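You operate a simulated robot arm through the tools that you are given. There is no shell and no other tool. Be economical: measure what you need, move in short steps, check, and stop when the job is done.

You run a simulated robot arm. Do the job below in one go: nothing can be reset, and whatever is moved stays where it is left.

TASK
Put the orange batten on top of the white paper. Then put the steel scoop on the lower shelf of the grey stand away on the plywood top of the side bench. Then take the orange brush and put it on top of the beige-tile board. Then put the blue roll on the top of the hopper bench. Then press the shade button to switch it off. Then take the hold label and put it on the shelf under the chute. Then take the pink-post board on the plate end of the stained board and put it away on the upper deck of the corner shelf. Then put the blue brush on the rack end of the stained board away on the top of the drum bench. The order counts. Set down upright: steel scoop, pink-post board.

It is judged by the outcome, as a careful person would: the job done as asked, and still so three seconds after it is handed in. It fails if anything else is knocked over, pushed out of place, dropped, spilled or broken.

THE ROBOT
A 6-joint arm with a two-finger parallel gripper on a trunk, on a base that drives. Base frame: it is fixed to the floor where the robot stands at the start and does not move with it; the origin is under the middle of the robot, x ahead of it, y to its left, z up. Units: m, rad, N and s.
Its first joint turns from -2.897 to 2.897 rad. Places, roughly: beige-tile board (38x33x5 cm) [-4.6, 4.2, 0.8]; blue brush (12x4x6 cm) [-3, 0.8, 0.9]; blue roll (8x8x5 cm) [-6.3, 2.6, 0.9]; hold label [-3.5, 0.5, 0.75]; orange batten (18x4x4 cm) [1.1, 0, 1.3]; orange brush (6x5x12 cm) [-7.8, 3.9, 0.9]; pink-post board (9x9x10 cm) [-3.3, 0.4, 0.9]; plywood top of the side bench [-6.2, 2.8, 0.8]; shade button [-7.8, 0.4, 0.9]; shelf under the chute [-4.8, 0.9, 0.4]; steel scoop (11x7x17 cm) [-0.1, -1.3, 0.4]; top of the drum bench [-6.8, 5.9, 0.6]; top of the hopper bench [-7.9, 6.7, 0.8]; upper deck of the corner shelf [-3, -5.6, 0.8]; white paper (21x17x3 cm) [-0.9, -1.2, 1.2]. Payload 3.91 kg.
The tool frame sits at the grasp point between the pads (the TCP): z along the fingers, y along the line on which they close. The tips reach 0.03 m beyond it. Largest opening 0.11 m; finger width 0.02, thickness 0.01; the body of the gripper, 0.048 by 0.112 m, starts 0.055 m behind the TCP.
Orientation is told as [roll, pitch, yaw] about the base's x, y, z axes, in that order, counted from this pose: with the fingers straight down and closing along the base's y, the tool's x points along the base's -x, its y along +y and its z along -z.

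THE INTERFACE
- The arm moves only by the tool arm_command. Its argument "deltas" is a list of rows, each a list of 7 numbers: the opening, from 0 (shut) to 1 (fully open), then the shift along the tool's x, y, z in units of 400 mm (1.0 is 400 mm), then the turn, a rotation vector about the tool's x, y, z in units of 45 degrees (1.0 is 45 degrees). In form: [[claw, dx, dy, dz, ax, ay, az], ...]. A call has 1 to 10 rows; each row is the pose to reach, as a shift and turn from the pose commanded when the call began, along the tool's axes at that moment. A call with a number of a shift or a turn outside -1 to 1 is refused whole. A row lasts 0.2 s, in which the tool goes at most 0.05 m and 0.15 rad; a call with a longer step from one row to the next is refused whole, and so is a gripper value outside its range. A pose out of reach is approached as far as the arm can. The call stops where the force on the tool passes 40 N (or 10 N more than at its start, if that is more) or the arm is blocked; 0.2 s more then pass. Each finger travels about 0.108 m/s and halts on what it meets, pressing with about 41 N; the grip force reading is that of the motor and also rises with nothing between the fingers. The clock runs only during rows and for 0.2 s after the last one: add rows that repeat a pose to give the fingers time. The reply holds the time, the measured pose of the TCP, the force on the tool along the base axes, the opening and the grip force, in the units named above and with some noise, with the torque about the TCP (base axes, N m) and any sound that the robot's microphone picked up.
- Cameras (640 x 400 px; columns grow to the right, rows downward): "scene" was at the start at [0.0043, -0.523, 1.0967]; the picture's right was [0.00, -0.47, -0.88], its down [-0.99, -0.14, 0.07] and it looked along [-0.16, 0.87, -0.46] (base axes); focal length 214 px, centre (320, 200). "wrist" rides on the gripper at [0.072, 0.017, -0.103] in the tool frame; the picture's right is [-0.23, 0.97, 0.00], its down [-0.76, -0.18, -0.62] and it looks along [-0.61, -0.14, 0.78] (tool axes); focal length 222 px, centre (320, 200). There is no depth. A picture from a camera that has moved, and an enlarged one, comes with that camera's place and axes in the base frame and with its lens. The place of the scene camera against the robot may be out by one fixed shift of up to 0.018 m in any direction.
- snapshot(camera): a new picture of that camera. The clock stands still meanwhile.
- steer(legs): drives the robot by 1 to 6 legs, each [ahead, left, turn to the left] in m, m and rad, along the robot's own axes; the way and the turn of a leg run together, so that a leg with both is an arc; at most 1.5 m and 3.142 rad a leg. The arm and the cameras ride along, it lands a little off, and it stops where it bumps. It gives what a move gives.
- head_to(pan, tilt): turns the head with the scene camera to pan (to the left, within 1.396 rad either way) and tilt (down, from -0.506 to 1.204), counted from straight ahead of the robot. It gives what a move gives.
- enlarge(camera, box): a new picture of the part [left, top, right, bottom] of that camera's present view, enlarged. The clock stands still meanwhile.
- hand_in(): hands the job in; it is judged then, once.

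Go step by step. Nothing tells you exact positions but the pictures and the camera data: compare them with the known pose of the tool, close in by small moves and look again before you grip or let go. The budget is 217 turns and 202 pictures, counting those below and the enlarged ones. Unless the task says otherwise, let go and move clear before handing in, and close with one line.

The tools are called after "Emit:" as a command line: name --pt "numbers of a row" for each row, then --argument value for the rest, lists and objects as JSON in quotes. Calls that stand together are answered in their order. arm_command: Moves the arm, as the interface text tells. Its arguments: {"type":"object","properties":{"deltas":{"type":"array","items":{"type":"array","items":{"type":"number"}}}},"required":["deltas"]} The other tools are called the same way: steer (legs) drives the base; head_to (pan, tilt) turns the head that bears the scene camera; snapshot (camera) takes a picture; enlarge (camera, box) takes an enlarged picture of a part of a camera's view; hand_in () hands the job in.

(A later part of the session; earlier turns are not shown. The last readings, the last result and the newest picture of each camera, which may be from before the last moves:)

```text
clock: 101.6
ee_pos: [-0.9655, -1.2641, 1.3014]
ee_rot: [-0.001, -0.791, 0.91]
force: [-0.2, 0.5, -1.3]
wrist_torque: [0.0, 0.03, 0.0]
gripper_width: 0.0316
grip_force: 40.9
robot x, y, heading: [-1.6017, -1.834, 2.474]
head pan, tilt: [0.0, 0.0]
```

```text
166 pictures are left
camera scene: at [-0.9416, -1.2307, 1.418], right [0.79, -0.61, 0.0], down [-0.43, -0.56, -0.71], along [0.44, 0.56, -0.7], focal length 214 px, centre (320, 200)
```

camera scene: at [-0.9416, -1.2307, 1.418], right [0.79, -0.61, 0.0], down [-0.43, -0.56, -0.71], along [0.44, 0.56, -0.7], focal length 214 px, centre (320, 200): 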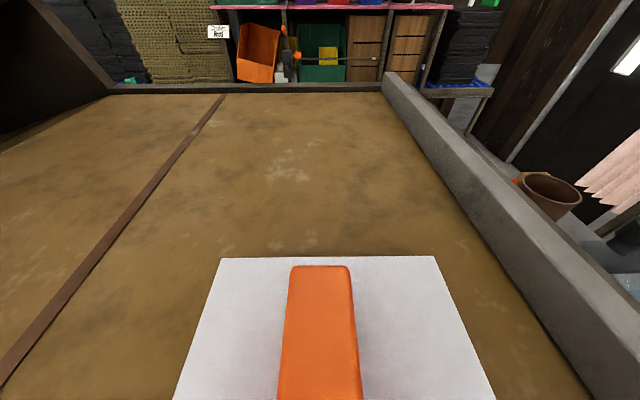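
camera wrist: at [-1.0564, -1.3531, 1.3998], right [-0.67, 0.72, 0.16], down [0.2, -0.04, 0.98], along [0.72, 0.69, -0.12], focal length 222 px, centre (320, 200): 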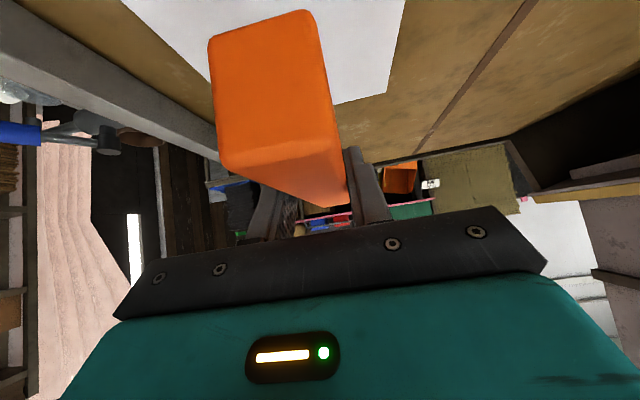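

No contact yet; I nudge forward 1.2 cm and lower gently to contact.

Emit:
arm_command --pt "0 -0.021 0 0.021 0 0 0" --pt "0 -0.014 0 0.028 0 0 0" --pt "0 -0.007 0 0.035 0 0 0"

Emit:
enlarge --camera "scene" --box '[160, 220, 520, 400]'

```text
clock: 102.4
ee_pos: [-0.9576, -1.2528, 1.2936]
ee_rot: [-0.002, -0.791, 0.909]
force: [-0.7, 0.0, -1.0]
wrist_torque: [-0.06, -0.01, 0.0]
gripper_width: 0.0315
grip_force: 40.7
robot x, y, heading: [-1.6055, -1.8325, 2.479]
head pan, tilt: [0.0, 0.0]
```

```text
1.78 times, centred on (340, 310) of scene
camera zoom: at [-0.9337, -1.2203, 1.4101], right [0.79, -0.61, 0.0], down [-0.43, -0.56, -0.71], along [0.44, 0.56, -0.7], focal length 381 px, centre (284, 4)
```

zoom: 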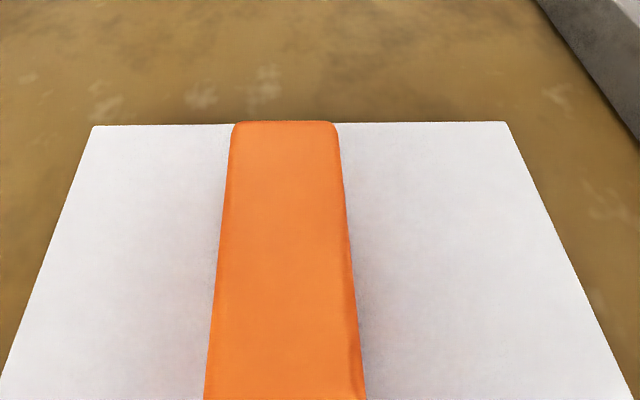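

Still not touching; lowering in 3 mm steps.

Emit:
arm_command --pt "0 0.0053 0 0.0053 0 0 0" --pt "0 0.0106 0 0.0106 0 0 0" --pt "0 0.016 0 0.016 0 0 0"

```text
clock: 103.1
ee_pos: [-0.9576, -1.2537, 1.2925]
ee_rot: [-0.006, -0.801, 0.913]
force: [-0.3, -0.5, 4.7]
wrist_torque: [-0.27, 0.32, -0.02]
gripper_width: 0.0314
grip_force: 40.8
robot x, y, heading: [-1.6035, -1.8307, 2.483]
head pan, tilt: [0.0, 0.0]
stopped in row 3: the force on the tool passed its limit at 44 N (the readings are from after the stop); the commanded pose is now the measured one
```

Contact made at z≈1.2925. Opening and withdrawing.

Emit:
arm_command --pt "0.45 0 0 0 0 0 0" --pt "0.45 0 0 0 0 0 0" --pt "0.45 0 0 0 0 0 0"

Emit:
arm_command --pt "0.45 0 0 -0.08 0 0 0" --pt "0.45 0 0 -0.18 0 0 0" --pt "0.45 -0.05 0 -0.28 0 0 0" --pt "0.45 -0.1 0 -0.4 0 0 0"

Emit:
snapshot --camera "scene"

```text
clock: 103.9
ee_pos: [-0.9587, -1.2526, 1.2903]
ee_rot: [-0.004, -0.8, 0.909]
force: [0.0, -0.2, -0.7]
wrist_torque: [0.01, 0.01, 0.01]
gripper_width: 0.0492
grip_force: 0.1
robot x, y, heading: [-1.5997, -1.8318, 2.48]
head pan, tilt: [0.0, 0.0]
```

```text
refused: row 4 steps farther than a row can; nothing moved
```

```text
164 pictures are left
camera scene: at [-0.9346, -1.2215, 1.408], right [0.79, -0.61, 0.0], down [-0.43, -0.55, -0.72], along [0.44, 0.56, -0.7], focal length 214 px, centre (320, 200)
```

scene: 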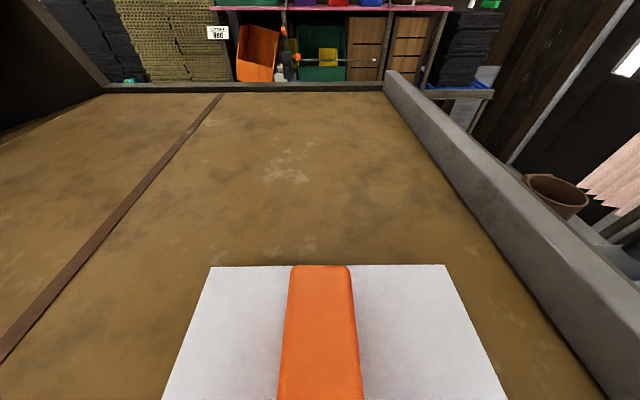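

Emit:
arm_command --pt "0.45 0 0 -0.08 0 0 0" --pt "0.45 0 0 -0.18 0 0 0" --pt "0.45 -0.03 0 -0.27 0 0 0" --pt "0.45 -0.06 0 -0.36 0 0 0" --pt "0.45 -0.09 0 -0.45 0 0 0" --pt "0.45 -0.12 0 -0.54 0 0 0"

Emit:
snapshot --camera "scene"

```text
clock: 105.3
ee_pos: [-1.0383, -1.3544, 1.4626]
ee_rot: [-0.004, -0.8, 0.91]
force: [0.5, 1.0, -0.9]
wrist_torque: [0.0, 0.04, 0.03]
gripper_width: 0.0495
grip_force: 0.2
out of reach, approached as far as the arm can: row 6
robot x, y, heading: [-1.6016, -1.8301, 2.479]
head pan, tilt: [0.0, 0.0]
```

```text
163 pictures are left
camera scene: at [-1.0142, -1.3202, 1.579], right [0.79, -0.62, 0.0], down [-0.43, -0.55, -0.72], along [0.44, 0.56, -0.7], focal length 214 px, centre (320, 200)
```

scene: 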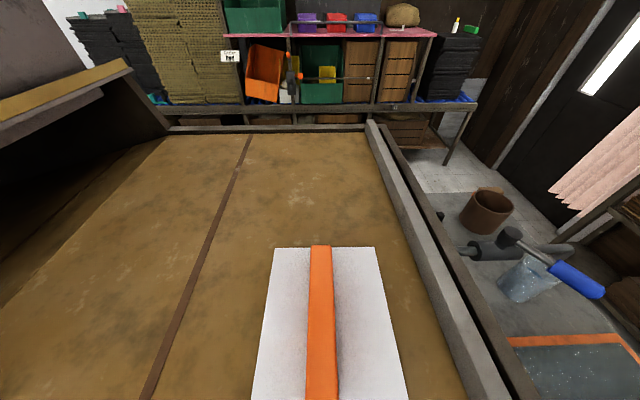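

The batten rests on the ream. Next the scoop at the near end of the stand's lower shelf; I drive back the same way and turn the arm to face the stand.

Emit:
steer --legs '[[0, 0.38, 0], [-1.5, 0, 0], [-0.03, -1.15, 0], [0, -1.17, 0], [0, 0, 1.571], [0, 0, 1.571]]'

Emit:
head_to --pan 0 --tilt 0.2

Emit:
snapshot --camera "scene"

```text
clock: 133.4
ee_pos: [0.2424, -1.6938, 1.4623]
ee_rot: [-0.006, -0.799, -2.254]
force: [0.3, -1.0, -0.3]
wrist_torque: [0.01, 0.05, 0.02]
gripper_width: 0.0496
grip_force: 0.1
robot x, y, heading: [0.8136, -1.2279, -0.687]
head pan, tilt: [0.0, 0.0]
```

```text
clock: 134.2
ee_pos: [0.2432, -1.6937, 1.4624]
ee_rot: [-0.003, -0.799, -2.253]
force: [0.2, 0.0, 0.1]
wrist_torque: [-0.01, -0.05, 0.03]
gripper_width: 0.0494
grip_force: 0.0
robot x, y, heading: [0.8148, -1.2283, -0.689]
head pan, tilt: [0.0, 0.201]
```

```text
162 pictures are left
camera scene: at [0.2131, -1.7293, 1.5644], right [-0.77, 0.63, 0.0], down [0.52, 0.64, -0.56], along [-0.36, -0.43, -0.83], focal length 214 px, centre (320, 200)
```

scene: 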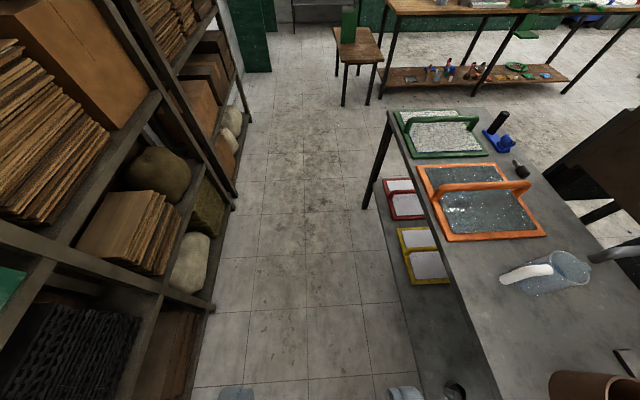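

I'll shift along to face the scoop's end of the stand.

Emit:
steer --legs '[[-0.68, 0.1, 0]]'

Emit:
head_to --pan 0.1 --tilt 0.75

Emit:
snapshot --camera "scene"

Emit:
snapshot --camera "wrist"

```text
clock: 137.9
ee_pos: [-0.2202, -1.1846, 1.4633]
ee_rot: [-0.006, -0.799, -2.255]
force: [-0.5, 0.1, 0.4]
wrist_torque: [0.05, 0.02, 0.02]
gripper_width: 0.0495
grip_force: 0.0
robot x, y, heading: [0.3524, -0.721, -0.687]
head pan, tilt: [0.0, 0.201]
```

```text
clock: 138.9
ee_pos: [-0.2196, -1.1844, 1.4616]
ee_rot: [-0.003, -0.798, -2.256]
force: [-0.3, 0.3, -0.4]
wrist_torque: [0.01, 0.03, 0.0]
gripper_width: 0.0495
grip_force: 0.0
robot x, y, heading: [0.3515, -0.7229, -0.691]
head pan, tilt: [0.099, 0.75]
```

```text
161 pictures are left
camera scene: at [-0.2162, -1.1918, 1.5363], right [-0.81, 0.58, -0.07], down [0.58, 0.81, -0.05], along [0.02, -0.08, -1.0], focal length 214 px, centre (320, 200)
```

scene: 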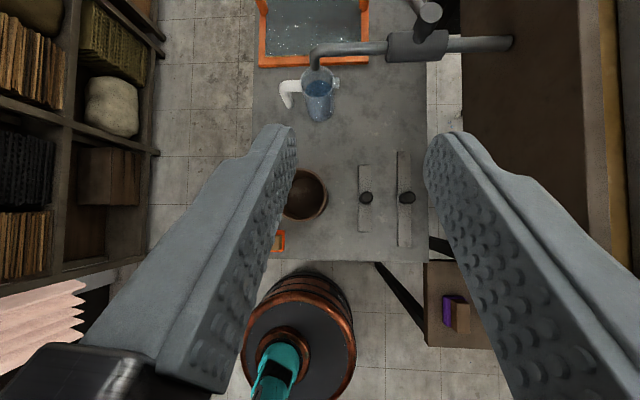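

```text
160 pictures are left
camera wrist: at [-0.129, -1.0996, 1.4823], right [0.65, -0.74, 0.16], down [-0.19, 0.05, 0.98], along [-0.73, -0.67, -0.11], focal length 222 px, centre (320, 200)
```

wrist: 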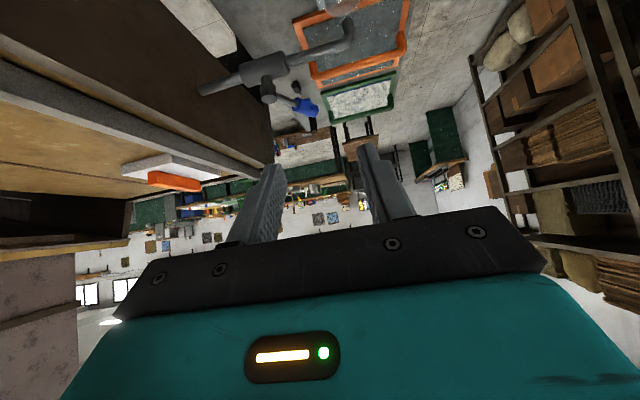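

The scoop is beneath the stand top near its end. I'll back off, then lower the tool in the open space to look under the top.

Emit:
steer --legs '[[0, 0.36, 0]]'

Emit:
arm_command --pt "0.9 0.1 0.037 0.055 0 0 0" --pt "0.9 0.2 0.075 0.11 0 0 0" --pt "0.9 0.3 0.112 0.166 0 0 0" --pt "0.9 0.4 0.15 0.221 0 0 0" --pt "0.9 0.5 0.187 0.276 0 0 0" --pt "0.9 0.6 0.225 0.331 0 0 0" --pt "0.9 0.7 0.262 0.387 0 0 0" --pt "0.9 0.795 0.3 0.442 0 0 0"

Emit:
arm_command --pt "0.9 0.085 0 0.085 0 0 0" --pt "0.9 0.17 0 0.17 0 0 0" --pt "0.9 0.255 0 0.255 0 0 0" --pt "0.9 0.34 0 0.34 0 0 0" --pt "0.9 0.425 0 0.425 0 0 0" --pt "0.9 0.51 0 0.51 0 0 0"

Emit:
head_to --pan 0 --tilt -0.1

Emit:
snapshot --camera "scene"

```text
clock: 141.2
ee_pos: [0.0002, -0.9138, 1.4626]
ee_rot: [-0.002, -0.8, -2.256]
force: [-0.5, -0.4, 0.4]
wrist_torque: [0.0, -0.02, 0.02]
gripper_width: 0.0499
grip_force: 0.1
robot x, y, heading: [0.5777, -0.447, -0.688]
head pan, tilt: [0.099, 0.75]
```

```text
clock: 143.0
ee_pos: [0.1549, -0.9188, 1.1113]
ee_rot: [-0.005, -0.801, -2.258]
force: [-0.4, 0.6, -0.6]
wrist_torque: [-0.01, 0.0, -0.01]
gripper_width: 0.0988
grip_force: 0.1
robot x, y, heading: [0.5733, -0.4481, -0.692]
head pan, tilt: [0.099, 0.75]
```

```text
clock: 144.4
ee_pos: [0.1497, -0.9176, 0.8208]
ee_rot: [-0.005, -0.798, -2.258]
force: [1.1, -0.2, 0.3]
wrist_torque: [0.0, 0.01, 0.03]
gripper_width: 0.0992
grip_force: 0.1
robot x, y, heading: [0.5765, -0.4497, -0.687]
head pan, tilt: [0.099, 0.75]
```

```text
clock: 145.6
ee_pos: [0.1501, -0.9186, 0.8218]
ee_rot: [-0.004, -0.8, -2.258]
force: [-0.4, 0.0, 0.0]
wrist_torque: [0.01, -0.01, -0.02]
gripper_width: 0.099
grip_force: 0.1
robot x, y, heading: [0.5726, -0.4495, -0.688]
head pan, tilt: [0.0, -0.099]
```

```text
159 pictures are left
camera scene: at [0.1113, -0.9644, 0.9469], right [-0.77, 0.64, 0.0], down [0.39, 0.48, -0.78], along [-0.5, -0.6, -0.62], focal length 214 px, centre (320, 200)
```

scene: 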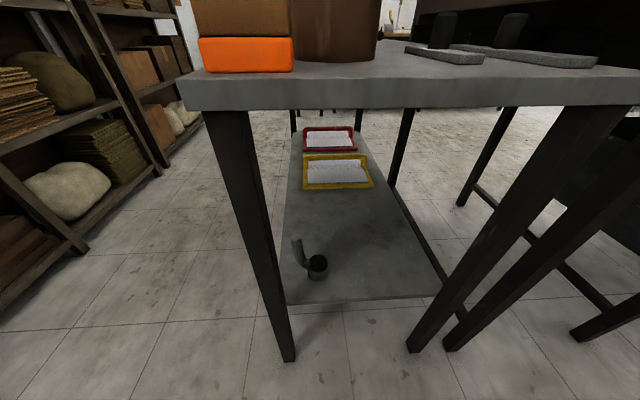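

I see the scoop on the lower shelf between the stand's legs. Enlarging.

Emit:
enlarge --camera "scene" --box '[240, 200, 440, 325]'

```text
3.20 times, centred on (340, 262) of scene
camera zoom: at [0.1113, -0.9644, 0.9469], right [-0.77, 0.64, 0.0], down [0.39, 0.48, -0.78], along [-0.5, -0.6, -0.62], focal length 686 px, centre (256, 0)
```

zoom: 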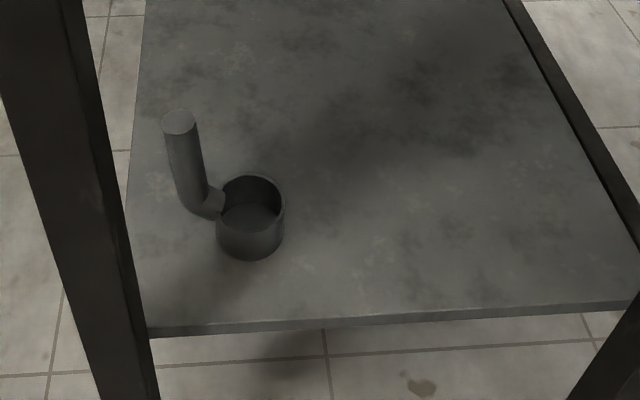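

The scoop is a small cup with a near-vertical handle about (-0.12,-1.35) reaching z≈0.43, shelf at ≈0.265. I'll lower the tool, yaw it a bit away from the left leg and flatten the tilt, aiming at the handle.

Emit:
arm_command --pt "0.9 0.08 0 0.08 -0.04 -0.042 -0.04" --pt "0.9 0.16 0 0.16 -0.08 -0.084 -0.08" --pt "0.9 0.24 0 0.24 -0.12 -0.126 -0.12" --pt "0.9 0.32 0 0.32 -0.16 -0.168 -0.16" --pt "0.9 0.4 0 0.4 -0.2 -0.21 -0.2" --pt "0.9 0.48 0 0.48 -0.24 -0.25 -0.24" --pt "0.9 0.56 0 0.56 -0.28 -0.29 -0.28" --pt "0.9 0.64 0 0.64 -0.314 -0.333 -0.314"

Emit:
head_to --pan 0 --tilt 0

Emit:
snapshot --camera "scene"

```text
clock: 147.4
ee_pos: [0.1245, -0.9268, 0.4806]
ee_rot: [-0.044, -1.044, -1.87]
force: [0.4, -0.5, 0.7]
wrist_torque: [0.02, 0.01, 0.03]
gripper_width: 0.0989
grip_force: 0.1
out of reach, approached as far as the arm can: row 8
robot x, y, heading: [0.5746, -0.4507, -0.689]
head pan, tilt: [0.0, -0.099]
```

```text
clock: 148.0
ee_pos: [0.1253, -0.9274, 0.4808]
ee_rot: [-0.04, -1.042, -1.872]
force: [0.0, -0.1, -0.2]
wrist_torque: [-0.01, 0.03, -0.02]
gripper_width: 0.0988
grip_force: 0.0
robot x, y, heading: [0.5725, -0.4517, -0.697]
head pan, tilt: [0.0, 0.0]
```

```text
157 pictures are left
camera scene: at [0.1149, -0.953, 0.6066], right [-0.94, 0.33, 0.02], down [0.15, 0.48, -0.86], along [-0.3, -0.81, -0.5], focal length 214 px, centre (320, 200)
```

scene: 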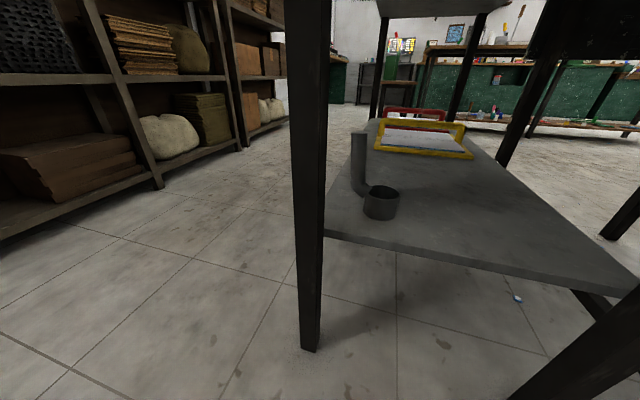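

Two views put the handle top at (-0.075,-1.285,0.52), cup rim at 0.427, shelf at ≈0.35, left leg near (0.03,-1.225). I'll shift the base left-forward so I can come in diagonally between the legs.

Emit:
steer --legs '[[-0.228, -0.25, 0]]'

Emit:
arm_command --pt "0.8 0 0 0 -0.11 0 -0.06" --pt "0.8 0 0 0 -0.22 0 -0.12" --pt "0.8 0 0 0 -0.33 0 -0.18" --pt "0.8 0 0 0 -0.385 0 -0.222"

Emit:
snapshot --camera "scene"

Emit:
snapshot --camera "wrist"

```text
clock: 150.2
ee_pos: [-0.2021, -0.9815, 0.4814]
ee_rot: [-0.04, -1.043, -1.868]
force: [-0.6, -0.4, -0.3]
wrist_torque: [0.0, 0.03, -0.01]
gripper_width: 0.099
grip_force: 0.1
robot x, y, heading: [0.2429, -0.5029, -0.687]
head pan, tilt: [0.0, 0.0]
```

```text
clock: 151.2
ee_pos: [-0.2023, -0.9798, 0.4803]
ee_rot: [-0.034, -1.034, -1.521]
force: [0.1, 0.2, 0.3]
wrist_torque: [-0.01, -0.01, 0.0]
gripper_width: 0.088
grip_force: 0.1
robot x, y, heading: [0.2449, -0.5002, -0.687]
head pan, tilt: [0.0, 0.0]
```

```text
156 pictures are left
camera scene: at [-0.2049, -1.0082, 0.6062], right [-1.0, -0.02, 0.02], down [-0.03, 0.51, -0.86], along [0.01, -0.86, -0.51], focal length 214 px, centre (320, 200)
```

scene: 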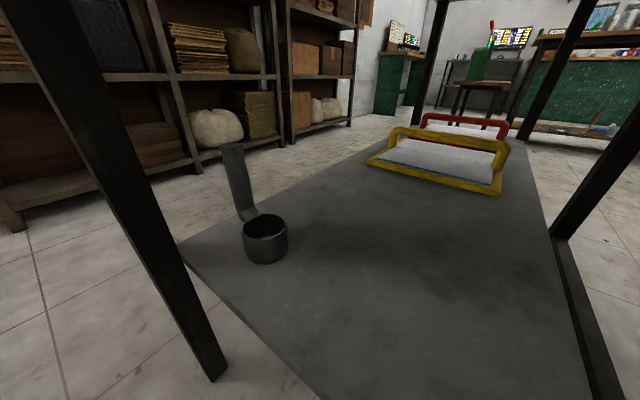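

```text
155 pictures are left
camera wrist: at [-0.1885, -0.8554, 0.4703], right [0.98, -0.1, 0.18], down [-0.16, 0.14, 0.98], along [-0.12, -0.98, 0.13], focal length 222 px, centre (320, 200)
```

wrist: 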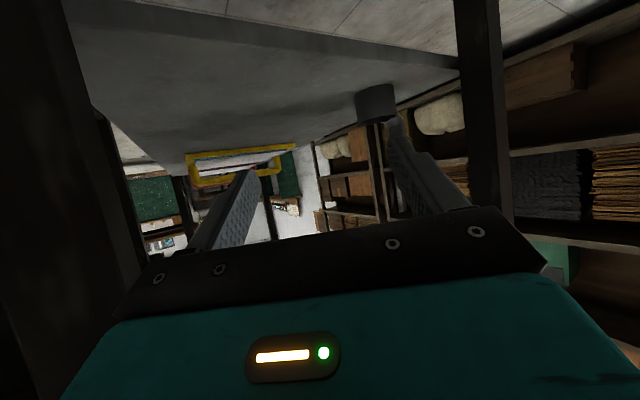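

Handle confirmed at (-0.086,-1.287) around z 0.49. Moving to a pre-grasp point 8 cm short of it.

Emit:
arm_command --pt "0.8 -0.051 0.042 0.08 0 0 0" --pt "0.8 -0.102 0.084 0.159 0 0 0" --pt "0.8 -0.153 0.126 0.239 0 0 0" --pt "0.8 -0.204 0.168 0.319 0 0 0" --pt "0.8 -0.255 0.21 0.398 0 0 0" --pt "0.8 -0.305 0.252 0.478 0 0 0" --pt "0.8 -0.305 0.252 0.478 0 0 0"

Emit:
head_to --pan 0 --tilt 0.5

Emit:
snapshot --camera "scene"

Emit:
snapshot --camera "wrist"

```text
clock: 152.8
ee_pos: [-0.0981, -1.2078, 0.4858]
ee_rot: [-0.035, -1.035, -1.524]
force: [-0.2, 0.4, 0.5]
wrist_torque: [0.02, -0.01, -0.01]
gripper_width: 0.0879
grip_force: 0.1
robot x, y, heading: [0.2408, -0.4992, -0.682]
head pan, tilt: [0.0, 0.0]
```

```text
clock: 153.8
ee_pos: [-0.0977, -1.2078, 0.486]
ee_rot: [-0.035, -1.035, -1.524]
force: [-0.2, 0.5, 0.0]
wrist_torque: [0.01, -0.01, -0.02]
gripper_width: 0.0882
grip_force: 0.2
robot x, y, heading: [0.2444, -0.4987, -0.685]
head pan, tilt: [0.0, 0.499]
```

```text
154 pictures are left
camera scene: at [-0.1013, -1.2128, 0.5708], right [-1.0, -0.02, 0.02], down [-0.02, 0.86, -0.51], along [-0.01, -0.51, -0.86], focal length 214 px, centre (320, 200)
```

scene: 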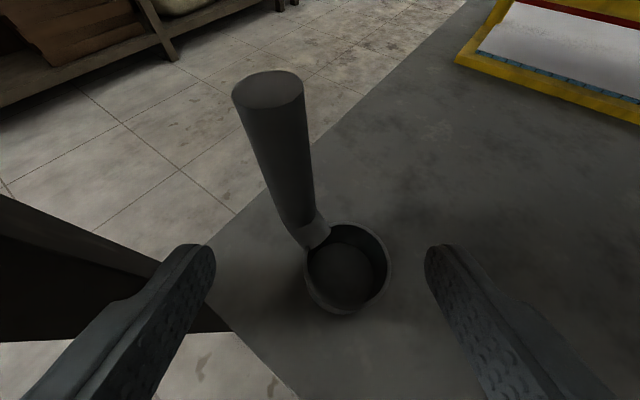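

```text
153 pictures are left
camera wrist: at [-0.0835, -1.0826, 0.475], right [0.98, -0.1, 0.18], down [-0.16, 0.15, 0.98], along [-0.12, -0.98, 0.13], focal length 222 px, centre (320, 200)
```

wrist: 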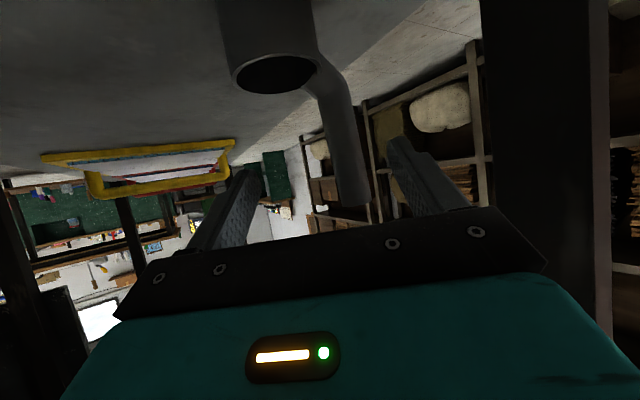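

The handle lies centered between the fingers ahead. Advancing and closing.

Emit:
arm_command --pt "0.8 -0.05 0.009 0.08 0 0 0" --pt "0.8 -0.099 0.017 0.161 0 0 0" --pt "0.8 -0.099 0.017 0.161 0 0 0"

Emit:
snapshot --camera "scene"

```text
clock: 154.6
ee_pos: [-0.0876, -1.2832, 0.4857]
ee_rot: [-0.032, -1.036, -1.525]
force: [-0.1, 0.1, -0.7]
wrist_torque: [0.0, 0.01, 0.0]
gripper_width: 0.0881
grip_force: 0.1
robot x, y, heading: [0.2448, -0.5002, -0.681]
head pan, tilt: [0.0, 0.499]
```

```text
152 pictures are left
camera scene: at [-0.0918, -1.2881, 0.5716], right [-1.0, -0.02, 0.02], down [-0.02, 0.86, -0.51], along [-0.01, -0.51, -0.86], focal length 214 px, centre (320, 200)
```

scene: 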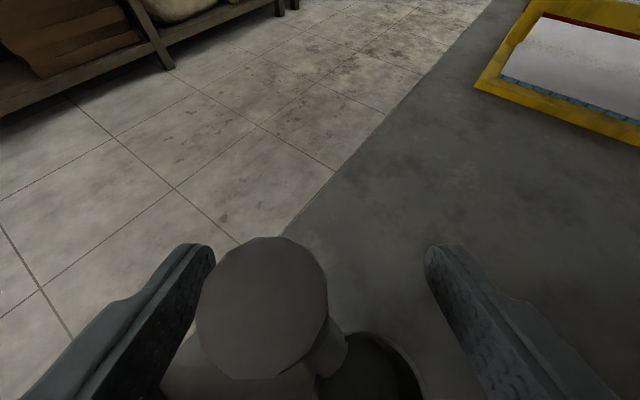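

Handle is between the pads, about 5 mm left; correcting and closing.

Emit:
arm_command --pt "0.8 -0.006 0.013 0.01 0 0 0" --pt "0.0 -0.006 0.013 0.01 0 0 0" --pt "0.0 -0.006 0.013 0.01 0 0 0" --pt "0.0 -0.006 0.013 0.01 0 0 0" --pt "0.0 -0.006 0.013 0.01 0 0 0"

Emit:
snapshot --camera "scene"

```text
clock: 155.8
ee_pos: [-0.0836, -1.2886, 0.4855]
ee_rot: [-0.034, -1.037, -1.523]
force: [-1.1, -1.2, 4.0]
wrist_torque: [0.09, 0.4, 0.12]
gripper_width: 0.0281
grip_force: 40.6
robot x, y, heading: [0.2476, -0.5023, -0.682]
head pan, tilt: [0.0, 0.499]
```

```text
151 pictures are left
camera scene: at [-0.0874, -1.293, 0.572], right [-1.0, -0.02, 0.02], down [-0.02, 0.86, -0.51], along [-0.01, -0.51, -0.86], focal length 214 px, centre (320, 200)
```

scene: 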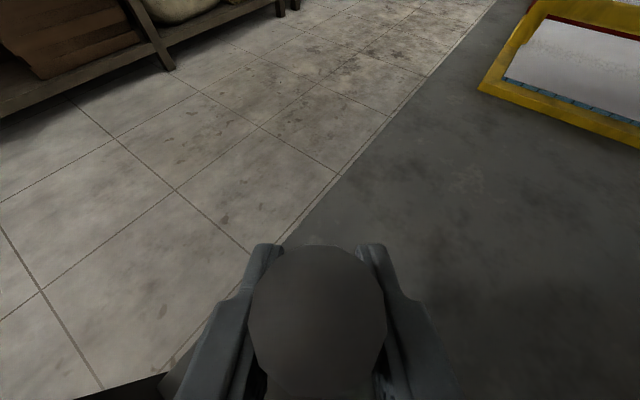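

Gripped. Lift 4 cm and withdraw the way I came.

Emit:
arm_command --pt "0 -0.043 0 -0.026 0 0 0" --pt "0 -0.086 0 -0.051 0 0 0" --pt "0 -0.04 -0.017 -0.13 0 0 0" --pt "0 0.02 -0.017 -0.23 0 0 0" --pt "0 0.08 -0.03 -0.33 0 0 0" --pt "0 0.14 -0.06 -0.43 0 0 0" --pt "0 0.2 -0.1 -0.52 0 0 0"

Emit:
snapshot --camera "scene"

Emit:
snapshot --camera "wrist"

```text
clock: 157.4
ee_pos: [-0.1264, -1.0679, 0.5259]
ee_rot: [-0.033, -1.037, -1.522]
force: [-0.5, 0.5, -1.5]
wrist_torque: [-0.05, -0.01, 0.02]
gripper_width: 0.0282
grip_force: 41.1
robot x, y, heading: [0.2457, -0.5008, -0.682]
head pan, tilt: [0.0, 0.499]
```

```text
150 pictures are left
camera scene: at [-0.1295, -1.0721, 0.6113], right [-1.0, -0.02, 0.02], down [-0.03, 0.86, -0.51], along [-0.01, -0.51, -0.86], focal length 214 px, centre (320, 200)
```

scene: 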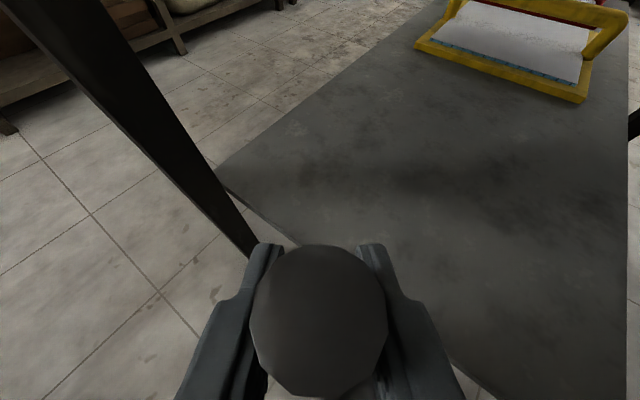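

```text
149 pictures are left
camera wrist: at [-0.1118, -0.942, 0.5156], right [0.98, -0.1, 0.18], down [-0.16, 0.15, 0.98], along [-0.12, -0.98, 0.13], focal length 222 px, centre (320, 200)
```

wrist: 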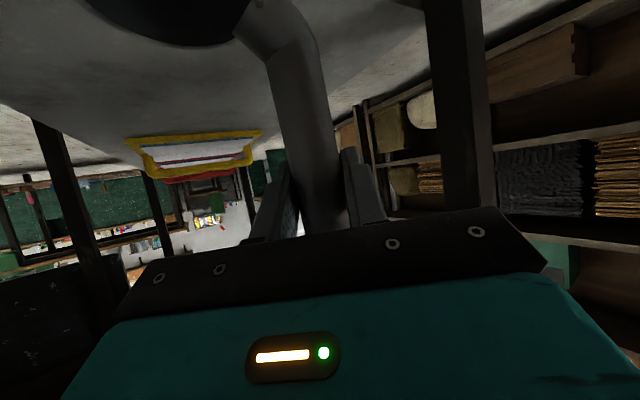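

The scoop is secure. Back off, raise it, then turn the arm along the aisle.

Emit:
steer --legs '[[0, 0.2, 0]]'

Emit:
arm_command --pt "0 -0.0857 0 -0.051 0 0 0" --pt "0 -0.171 0 -0.102 0 0 0" --pt "0 -0.257 0 -0.153 0 0 0" --pt "0 -0.343 0 -0.204 0 0 0" --pt "0 -0.4285 0 -0.255 0 0 0" --pt "0 -0.514 0 -0.307 0 0 0" --pt "0 -0.6 0 -0.358 0 0 0" --pt "0 -0.686 0 -0.409 0 0 0" --pt "0 -0.771 0 -0.46 0 0 0" --pt "0 -0.857 0 -0.511 0 0 0"

Emit:
arm_command --pt "0 -0.0857 0 -0.051 0 0 0" --pt "0 -0.171 0 -0.102 0 0 0" --pt "0 -0.257 0 -0.153 0 0 0" --pt "0 -0.343 0 -0.204 0 0 0" --pt "0 -0.4285 0 -0.255 0 0 0" --pt "0 -0.514 0 -0.307 0 0 0" --pt "0 -0.6 0 -0.358 0 0 0"

Emit:
steer --legs '[[0, 0, -1.6]]'

Emit:
head_to --pan 0 --tilt -0.3

Emit:
snapshot --camera "scene"

```text
clock: 158.9
ee_pos: [-0.001, -0.9118, 0.5262]
ee_rot: [-0.034, -1.036, -1.523]
force: [-0.7, -0.4, -1.1]
wrist_torque: [0.0, -0.03, 0.03]
gripper_width: 0.0282
grip_force: 41.1
robot x, y, heading: [0.3715, -0.3462, -0.685]
head pan, tilt: [0.0, 0.499]
```

```text
clock: 161.2
ee_pos: [0.0076, -0.9089, 0.9252]
ee_rot: [-0.031, -1.036, -1.529]
force: [-0.3, 0.4, -1.6]
wrist_torque: [-0.05, -0.02, 0.01]
gripper_width: 0.0282
grip_force: 41.3
robot x, y, heading: [0.3745, -0.3457, -0.685]
head pan, tilt: [0.0, 0.499]
```

```text
clock: 162.8
ee_pos: [0.0095, -0.908, 1.2058]
ee_rot: [-0.034, -1.034, -1.525]
force: [-1.4, -0.8, -1.3]
wrist_torque: [-0.03, -0.04, 0.04]
gripper_width: 0.0279
grip_force: 40.9
robot x, y, heading: [0.3697, -0.3494, -0.688]
head pan, tilt: [0.0, 0.499]
```

```text
clock: 167.0
ee_pos: [-0.1789, 0.0285, 1.2073]
ee_rot: [-0.034, -1.036, -3.125]
force: [-0.9, 0.2, -0.3]
wrist_torque: [-0.04, 0.06, -0.02]
gripper_width: 0.0282
grip_force: 40.7
robot x, y, heading: [0.3668, -0.3483, -2.291]
head pan, tilt: [0.0, 0.499]
```

```text
clock: 168.2
ee_pos: [-0.1797, 0.0294, 1.2056]
ee_rot: [-0.035, -1.035, -3.126]
force: [0.5, -0.1, -0.7]
wrist_torque: [-0.02, 0.02, 0.0]
gripper_width: 0.028
grip_force: 41.2
robot x, y, heading: [0.3686, -0.3491, -2.286]
head pan, tilt: [0.0, -0.3]
```

```text
148 pictures are left
camera scene: at [-0.2097, 0.0214, 1.3595], right [0.01, 1.0, 0.02], down [0.23, 0.01, -0.97], along [-0.97, 0.02, -0.23], focal length 214 px, centre (320, 200)
```

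scene: 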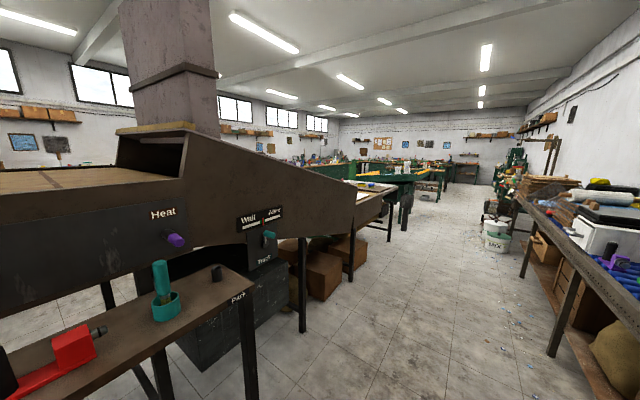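

The aisle ahead is clear. Driving along it with the scoop ahead.

Emit:
steer --legs '[[0.2, -1.33, 0], [0.2, -1.33, 0], [0.2, -1.3, 0]]'

Emit:
snapshot --camera "scene"

Emit:
head_to --pan 0.9 --tilt -0.1

Emit:
snapshot --camera "scene"

```text
clock: 187.5
ee_pos: [-3.5654, 2.1869, 1.2069]
ee_rot: [-0.035, -1.035, -3.125]
force: [-0.3, 0.4, -2.4]
wrist_torque: [-0.03, 0.05, -0.01]
gripper_width: 0.0279
grip_force: 40.8
robot x, y, heading: [-3.0148, 1.8127, -2.287]
head pan, tilt: [0.0, -0.3]
```

```text
147 pictures are left
camera scene: at [-3.5947, 2.1785, 1.3595], right [0.01, 1.0, 0.02], down [0.23, 0.01, -0.97], along [-0.97, 0.02, -0.23], focal length 214 px, centre (320, 200)
```

scene: 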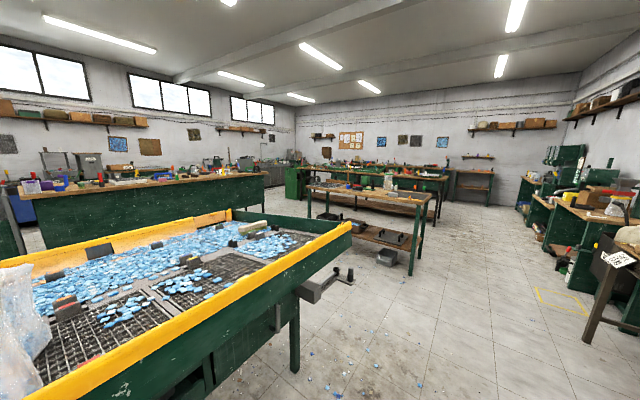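

```text
clock: 188.7
ee_pos: [-3.5661, 2.1868, 1.2063]
ee_rot: [-0.034, -1.035, -3.124]
force: [-0.7, -0.4, -1.3]
wrist_torque: [-0.08, 0.07, 0.01]
gripper_width: 0.0283
grip_force: 41.3
robot x, y, heading: [-3.0136, 1.8108, -2.289]
head pan, tilt: [0.901, -0.099]
```

```text
146 pictures are left
camera scene: at [-3.566, 2.1099, 1.3564], right [-0.67, 0.64, -0.39], down [0.45, -0.07, -0.89], along [-0.59, -0.77, -0.24], focal length 214 px, centre (320, 200)
```

scene: 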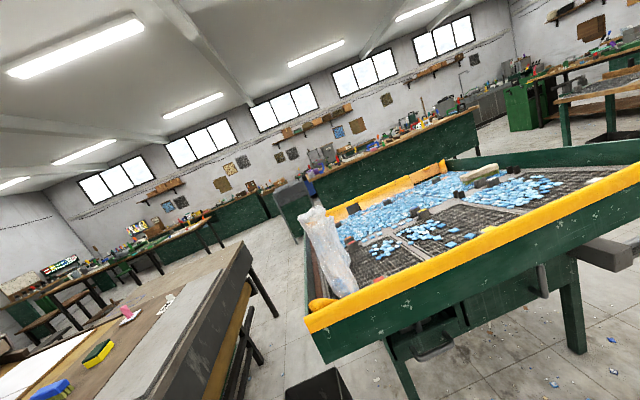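

The plywood-topped side bench is ahead, beyond the blue-chip tray. I'll drive around the tray's right side.

Emit:
steer --legs '[[0.09, -1.17, 0], [0.1, -1.17, 0]]'

Emit:
head_to --pan 0.1 --tilt -0.1

Emit:
snapshot --camera "scene"

```text
clock: 200.2
ee_pos: [-5.493, 3.5373, 1.2059]
ee_rot: [-0.036, -1.036, -3.1]
force: [0.8, -0.2, -1.2]
wrist_torque: [-0.04, 0.05, -0.02]
gripper_width: 0.0284
grip_force: 40.5
robot x, y, heading: [-4.9314, 3.177, -2.259]
head pan, tilt: [0.901, -0.099]
```

```text
clock: 201.4
ee_pos: [-5.4926, 3.5366, 1.2068]
ee_rot: [-0.037, -1.035, -3.1]
force: [-0.2, 0.1, -1.4]
wrist_torque: [-0.03, 0.04, 0.02]
gripper_width: 0.0279
grip_force: 41.4
robot x, y, heading: [-4.9304, 3.1758, -2.262]
head pan, tilt: [0.099, -0.099]
```

```text
145 pictures are left
camera scene: at [-5.5208, 3.5203, 1.3409], right [-0.1, 0.99, -0.03], down [0.42, 0.01, -0.91], along [-0.9, -0.1, -0.42], focal length 214 px, centre (320, 200)
```

scene: 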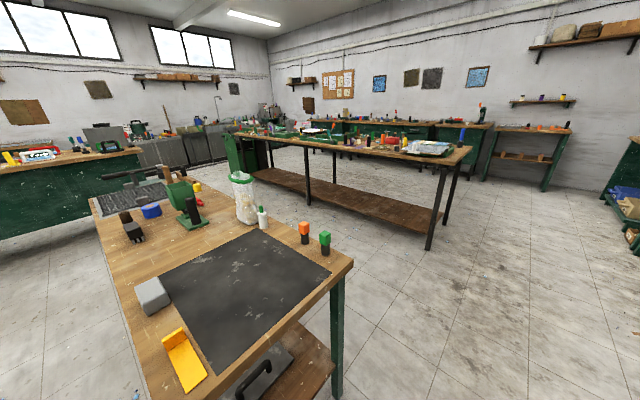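

The plywood top has a free patch near (-6.13, 2.86) between the mat, the green holder and the brush. I'll drive so the scoop hangs near it.

Emit:
steer --legs '[[0.98, 0.0, 0]]'

Emit:
head_to --pan 0.0 --tilt 0.25

Emit:
snapshot --camera "scene"

Emit:
snapshot --camera "wrist"

```text
clock: 206.4
ee_pos: [-6.106, 2.8013, 1.2064]
ee_rot: [-0.036, -1.034, -3.108]
force: [-0.1, 0.2, -0.1]
wrist_torque: [-0.03, 0.04, -0.01]
gripper_width: 0.0284
grip_force: 40.8
robot x, y, heading: [-5.5499, 2.4332, -2.269]
head pan, tilt: [0.099, -0.099]
```

```text
clock: 207.2
ee_pos: [-6.1041, 2.801, 1.2066]
ee_rot: [-0.034, -1.035, -3.107]
force: [0.3, -0.1, -1.7]
wrist_torque: [-0.04, 0.04, 0.05]
gripper_width: 0.0281
grip_force: 41.3
robot x, y, heading: [-5.5549, 2.4307, -2.273]
head pan, tilt: [0.0, 0.25]
```

```text
144 pictures are left
camera scene: at [-6.1236, 2.7947, 1.3103], right [0.0, 1.0, 0.02], down [0.71, 0.01, -0.71], along [-0.71, 0.01, -0.71], focal length 214 px, centre (320, 200)
```

scene: 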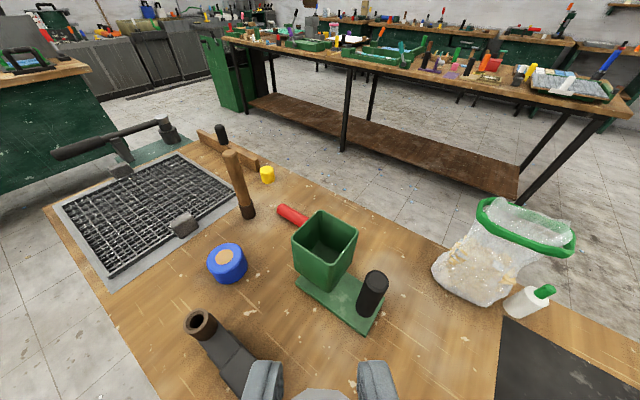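

```text
143 pictures are left
camera wrist: at [-5.9802, 2.7851, 1.1958], right [-0.11, -0.98, 0.18], down [0.15, 0.16, 0.98], along [-0.98, 0.14, 0.13], focal length 222 px, centre (320, 200)
```

wrist: 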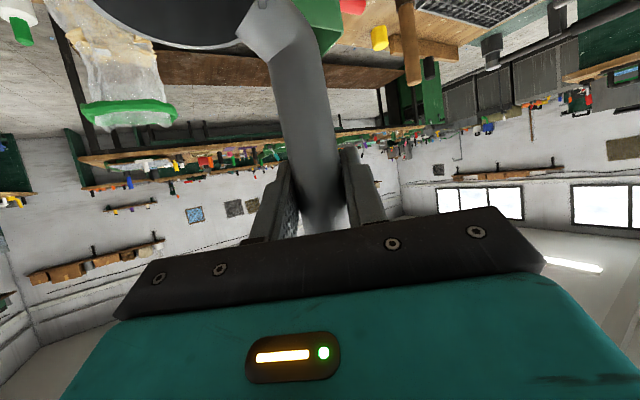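

I can place the cup at about (-6.09, 2.94), clear of the mat, green bin and brush. Moving over it and lowering partway.

Emit:
arm_command --pt "0 -0.012 -0.091 0.02 0 0 0" --pt "0 -0.024 -0.182 0.04 0 0 0" --pt "0 -0.036 -0.273 0.06 0 0 0" --pt "0 0.05 -0.273 0.111 0 0 0" --pt "0 0.135 -0.273 0.163 0 0 0" --pt "0 0.22 -0.273 0.214 0 0 0" --pt "0 0.22 -0.273 0.214 0 0 0"

Emit:
head_to --pan 0.6 --tilt 0.8

Emit:
snapshot --camera "scene"

Emit:
head_to --pan -0.6 --tilt 0.8

Emit:
snapshot --camera "scene"

```text
clock: 208.8
ee_pos: [-6.1344, 2.9129, 1.0861]
ee_rot: [-0.034, -1.037, -3.108]
force: [-0.7, 0.5, -1.1]
wrist_torque: [-0.04, 0.05, -0.02]
gripper_width: 0.0282
grip_force: 40.9
robot x, y, heading: [-5.5502, 2.4389, -2.271]
head pan, tilt: [0.0, 0.25]
```

```text
clock: 209.8
ee_pos: [-6.1355, 2.9116, 1.086]
ee_rot: [-0.035, -1.034, -3.108]
force: [-0.6, -0.4, -2.2]
wrist_torque: [-0.06, 0.06, 0.03]
gripper_width: 0.0282
grip_force: 41.0
robot x, y, heading: [-5.5489, 2.4357, -2.269]
head pan, tilt: [0.6, 0.799]
```

```text
142 pictures are left
camera scene: at [-6.1049, 2.8598, 1.1613], right [-0.49, 0.83, -0.27], down [0.86, 0.41, -0.29], along [-0.13, -0.38, -0.92], focal length 214 px, centre (320, 200)
```

scene: 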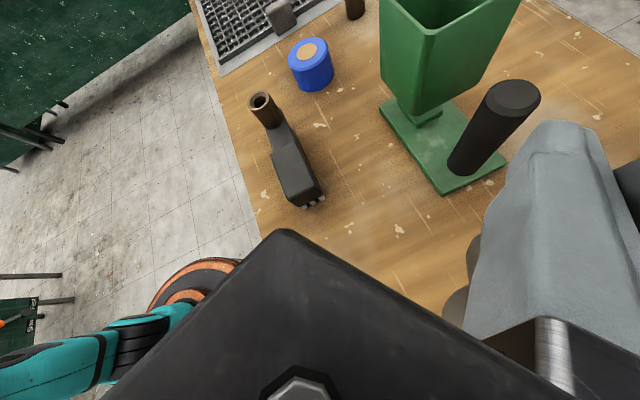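

```text
clock: 211.2
ee_pos: [-6.1353, 2.9122, 1.086]
ee_rot: [-0.036, -1.035, -3.107]
force: [0.9, 0.2, -1.4]
wrist_torque: [-0.04, 0.07, -0.02]
gripper_width: 0.028
grip_force: 40.8
robot x, y, heading: [-5.5487, 2.4343, -2.273]
head pan, tilt: [-0.6, 0.799]
```

```text
141 pictures are left
camera scene: at [-6.1051, 2.9508, 1.1629], right [0.48, 0.82, 0.3], down [0.87, -0.4, -0.31], along [-0.13, 0.41, -0.9], focal length 214 px, centre (320, 200)
```

scene: 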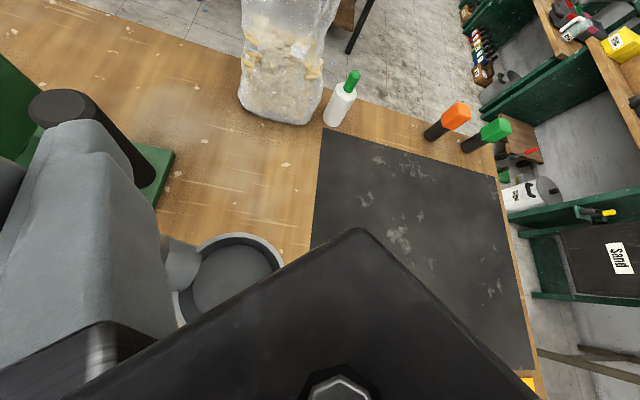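

The cup is over bare plywood with clearances of several cm. Lowering.

Emit:
arm_command --pt "0 0.064 0 0.039 0 0 0" --pt "0 0.129 0 0.077 0 0 0" --pt "0 0.15 0 0.09 0 0 0" --pt "0 0.16 0 0.096 0 0 0" --pt "0 0.17 0 0.102 0 0 0" --pt "0 0.18 0 0.108 0 0 0" --pt "0 0.19 0 0.114 0 0 0" --pt "0 0.2 0 0.12 0 0 0"

Emit:
snapshot --camera "scene"

```text
clock: 213.0
ee_pos: [-6.1345, 2.9143, 0.9962]
ee_rot: [-0.034, -1.034, -3.106]
force: [-0.7, -0.9, -0.9]
wrist_torque: [-0.02, 0.06, -0.01]
gripper_width: 0.0283
grip_force: 40.5
robot x, y, heading: [-5.5474, 2.4351, -2.271]
head pan, tilt: [-0.6, 0.799]
```

```text
140 pictures are left
camera scene: at [-6.1043, 2.9533, 1.0715], right [0.48, 0.82, 0.3], down [0.87, -0.4, -0.31], along [-0.13, 0.41, -0.9], focal length 214 px, centre (320, 200)
```

scene: 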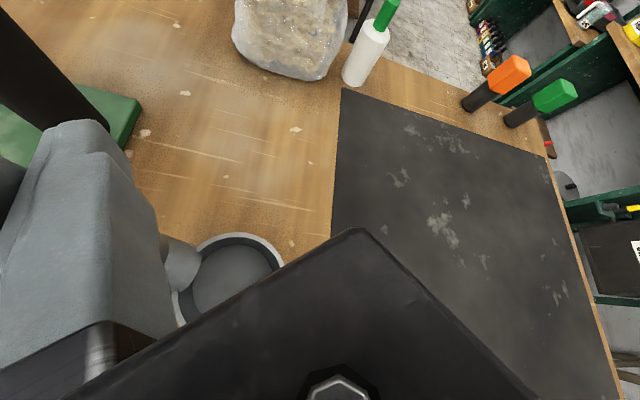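

Not touching yet at 0.996; continuing down in small steps.

Emit:
arm_command --pt "0 0.01 0 0.006 0 0 0" --pt "0 0.02 0 0.012 0 0 0" --pt "0 0.03 0 0.018 0 0 0" --pt "0 0.04 0 0.024 0 0 0" --pt "0 0.05 0 0.03 0 0 0" --pt "0 0.06 0 0.036 0 0 0" --pt "0 0.07 0 0.042 0 0 0" --pt "0 0.08 0 0.048 0 0 0"

```text
clock: 214.4
ee_pos: [-6.1358, 2.9131, 0.9747]
ee_rot: [-0.044, -1.041, -3.098]
force: [0.2, -1.0, 7.9]
wrist_torque: [0.55, -0.14, 0.05]
gripper_width: 0.0284
grip_force: 41.0
robot x, y, heading: [-5.5453, 2.4353, -2.268]
head pan, tilt: [-0.6, 0.799]
stopped in row 6: the force on the tool passed its limit at 41 N (the readings are from after the stop); the commanded pose is now the measured one
```

Touched down. Opening and lifting straight up.

Emit:
arm_command --pt "0.5 0 0 0 0 0 0" --pt "0.5 0 0 0 0 0 0" --pt "0.6 0 0 0 0 0 0" --pt "0.6 -0.08 0 -0.05 0 0 0" --pt "0.6 -0.17 0 -0.1 0 0 0" --pt "0.6 -0.26 0 -0.16 0 0 0" --pt "0.6 -0.35 0 -0.21 0 0 0" --pt "0.6 -0.43 0 -0.26 0 0 0"

Emit:
head_to --pan 0 --tilt 0.7

Emit:
snapshot --camera "scene"

```text
clock: 216.2
ee_pos: [-6.1342, 2.9117, 1.1741]
ee_rot: [-0.039, -1.038, -3.101]
force: [-0.9, 0.5, 0.3]
wrist_torque: [0.0, 0.01, -0.03]
gripper_width: 0.0662
grip_force: 0.0
robot x, y, heading: [-5.5515, 2.4326, -2.266]
head pan, tilt: [-0.6, 0.799]
```

```text
clock: 217.2
ee_pos: [-6.133, 2.9107, 1.1733]
ee_rot: [-0.039, -1.039, -3.104]
force: [0.4, -1.2, -0.6]
wrist_torque: [0.02, 0.04, -0.02]
gripper_width: 0.0661
grip_force: 0.1
robot x, y, heading: [-5.5469, 2.4315, -2.268]
head pan, tilt: [0.0, 0.7]
```

```text
139 pictures are left
camera scene: at [-6.123, 2.9046, 1.2471], right [0.0, 1.0, 0.02], down [0.94, 0.01, -0.33], along [-0.33, 0.02, -0.94], focal length 214 px, centre (320, 200)
```

scene: 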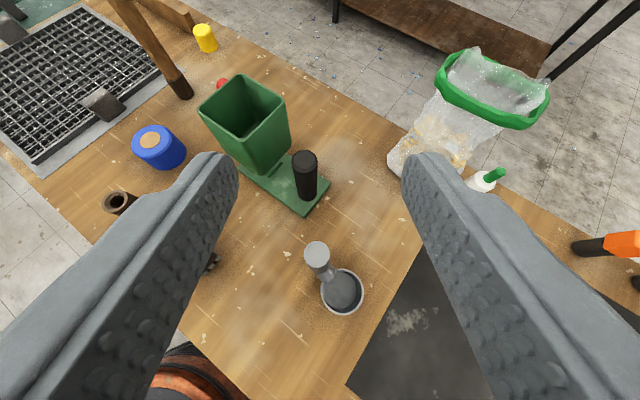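

The scoop stands upright on the plywood. Next the orange brush near (-7.8,3.9); I back out and go around the bench's north end.

Emit:
steer --legs '[[-0.98, 0, 0], [0, -1.3, 0]]'

Emit:
head_to --pan 0.2 --tilt -0.15

Emit:
snapshot --camera "scene"

Emit:
head_to --pan -1.2 --tilt 0

Emit:
snapshot --camera "scene"

```text
clock: 228.5
ee_pos: [-6.479, 4.5136, 1.1741]
ee_rot: [-0.04, -1.041, -3.103]
force: [-0.2, -0.3, -0.4]
wrist_torque: [0.01, -0.03, -0.02]
gripper_width: 0.066
grip_force: 0.0
robot x, y, heading: [-5.8918, 4.0368, -2.275]
head pan, tilt: [0.0, 0.7]
```

```text
clock: 229.7
ee_pos: [-6.4783, 4.5128, 1.1739]
ee_rot: [-0.04, -1.04, -3.103]
force: [0.0, 0.9, 0.9]
wrist_torque: [0.01, 0.0, -0.02]
gripper_width: 0.0661
grip_force: 0.0
robot x, y, heading: [-5.8956, 4.037, -2.268]
head pan, tilt: [0.201, -0.15]
```

```text
138 pictures are left
camera scene: at [-6.5062, 4.4878, 1.3141], right [-0.18, 0.98, -0.08], down [0.37, -0.01, -0.93], along [-0.91, -0.19, -0.37], focal length 214 px, centre (320, 200)
```

scene: 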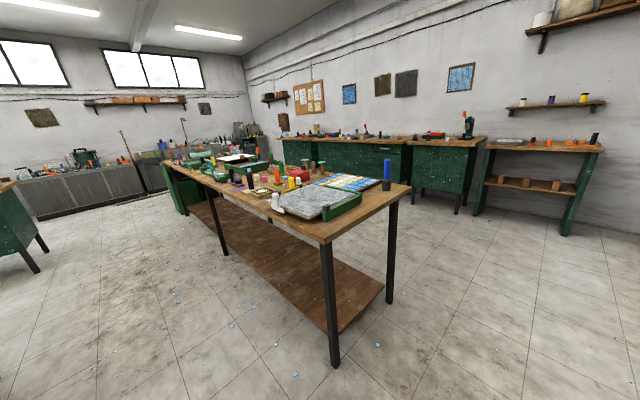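

```text
clock: 231.2
ee_pos: [-6.4794, 4.5127, 1.1736]
ee_rot: [-0.039, -1.039, -3.104]
force: [0.8, 0.4, -0.2]
wrist_torque: [0.01, 0.01, -0.01]
gripper_width: 0.066
grip_force: 0.1
robot x, y, heading: [-5.8886, 4.0367, -2.272]
head pan, tilt: [-1.201, 0.0]
```

```text
137 pictures are left
camera scene: at [-6.456, 4.5886, 1.3307], right [0.8, 0.36, 0.48], down [0.51, 0.02, -0.86], along [-0.32, 0.93, -0.16], focal length 214 px, centre (320, 200)
```

scene: 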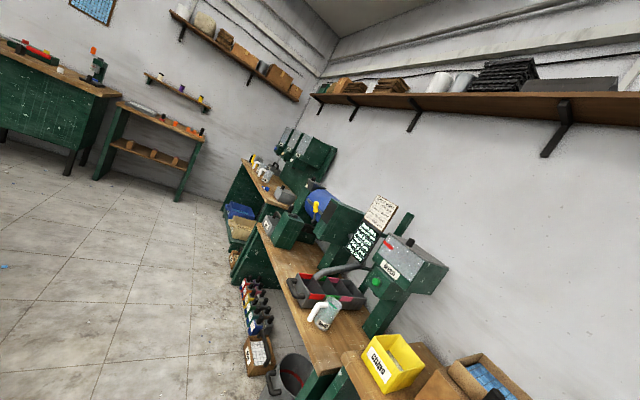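

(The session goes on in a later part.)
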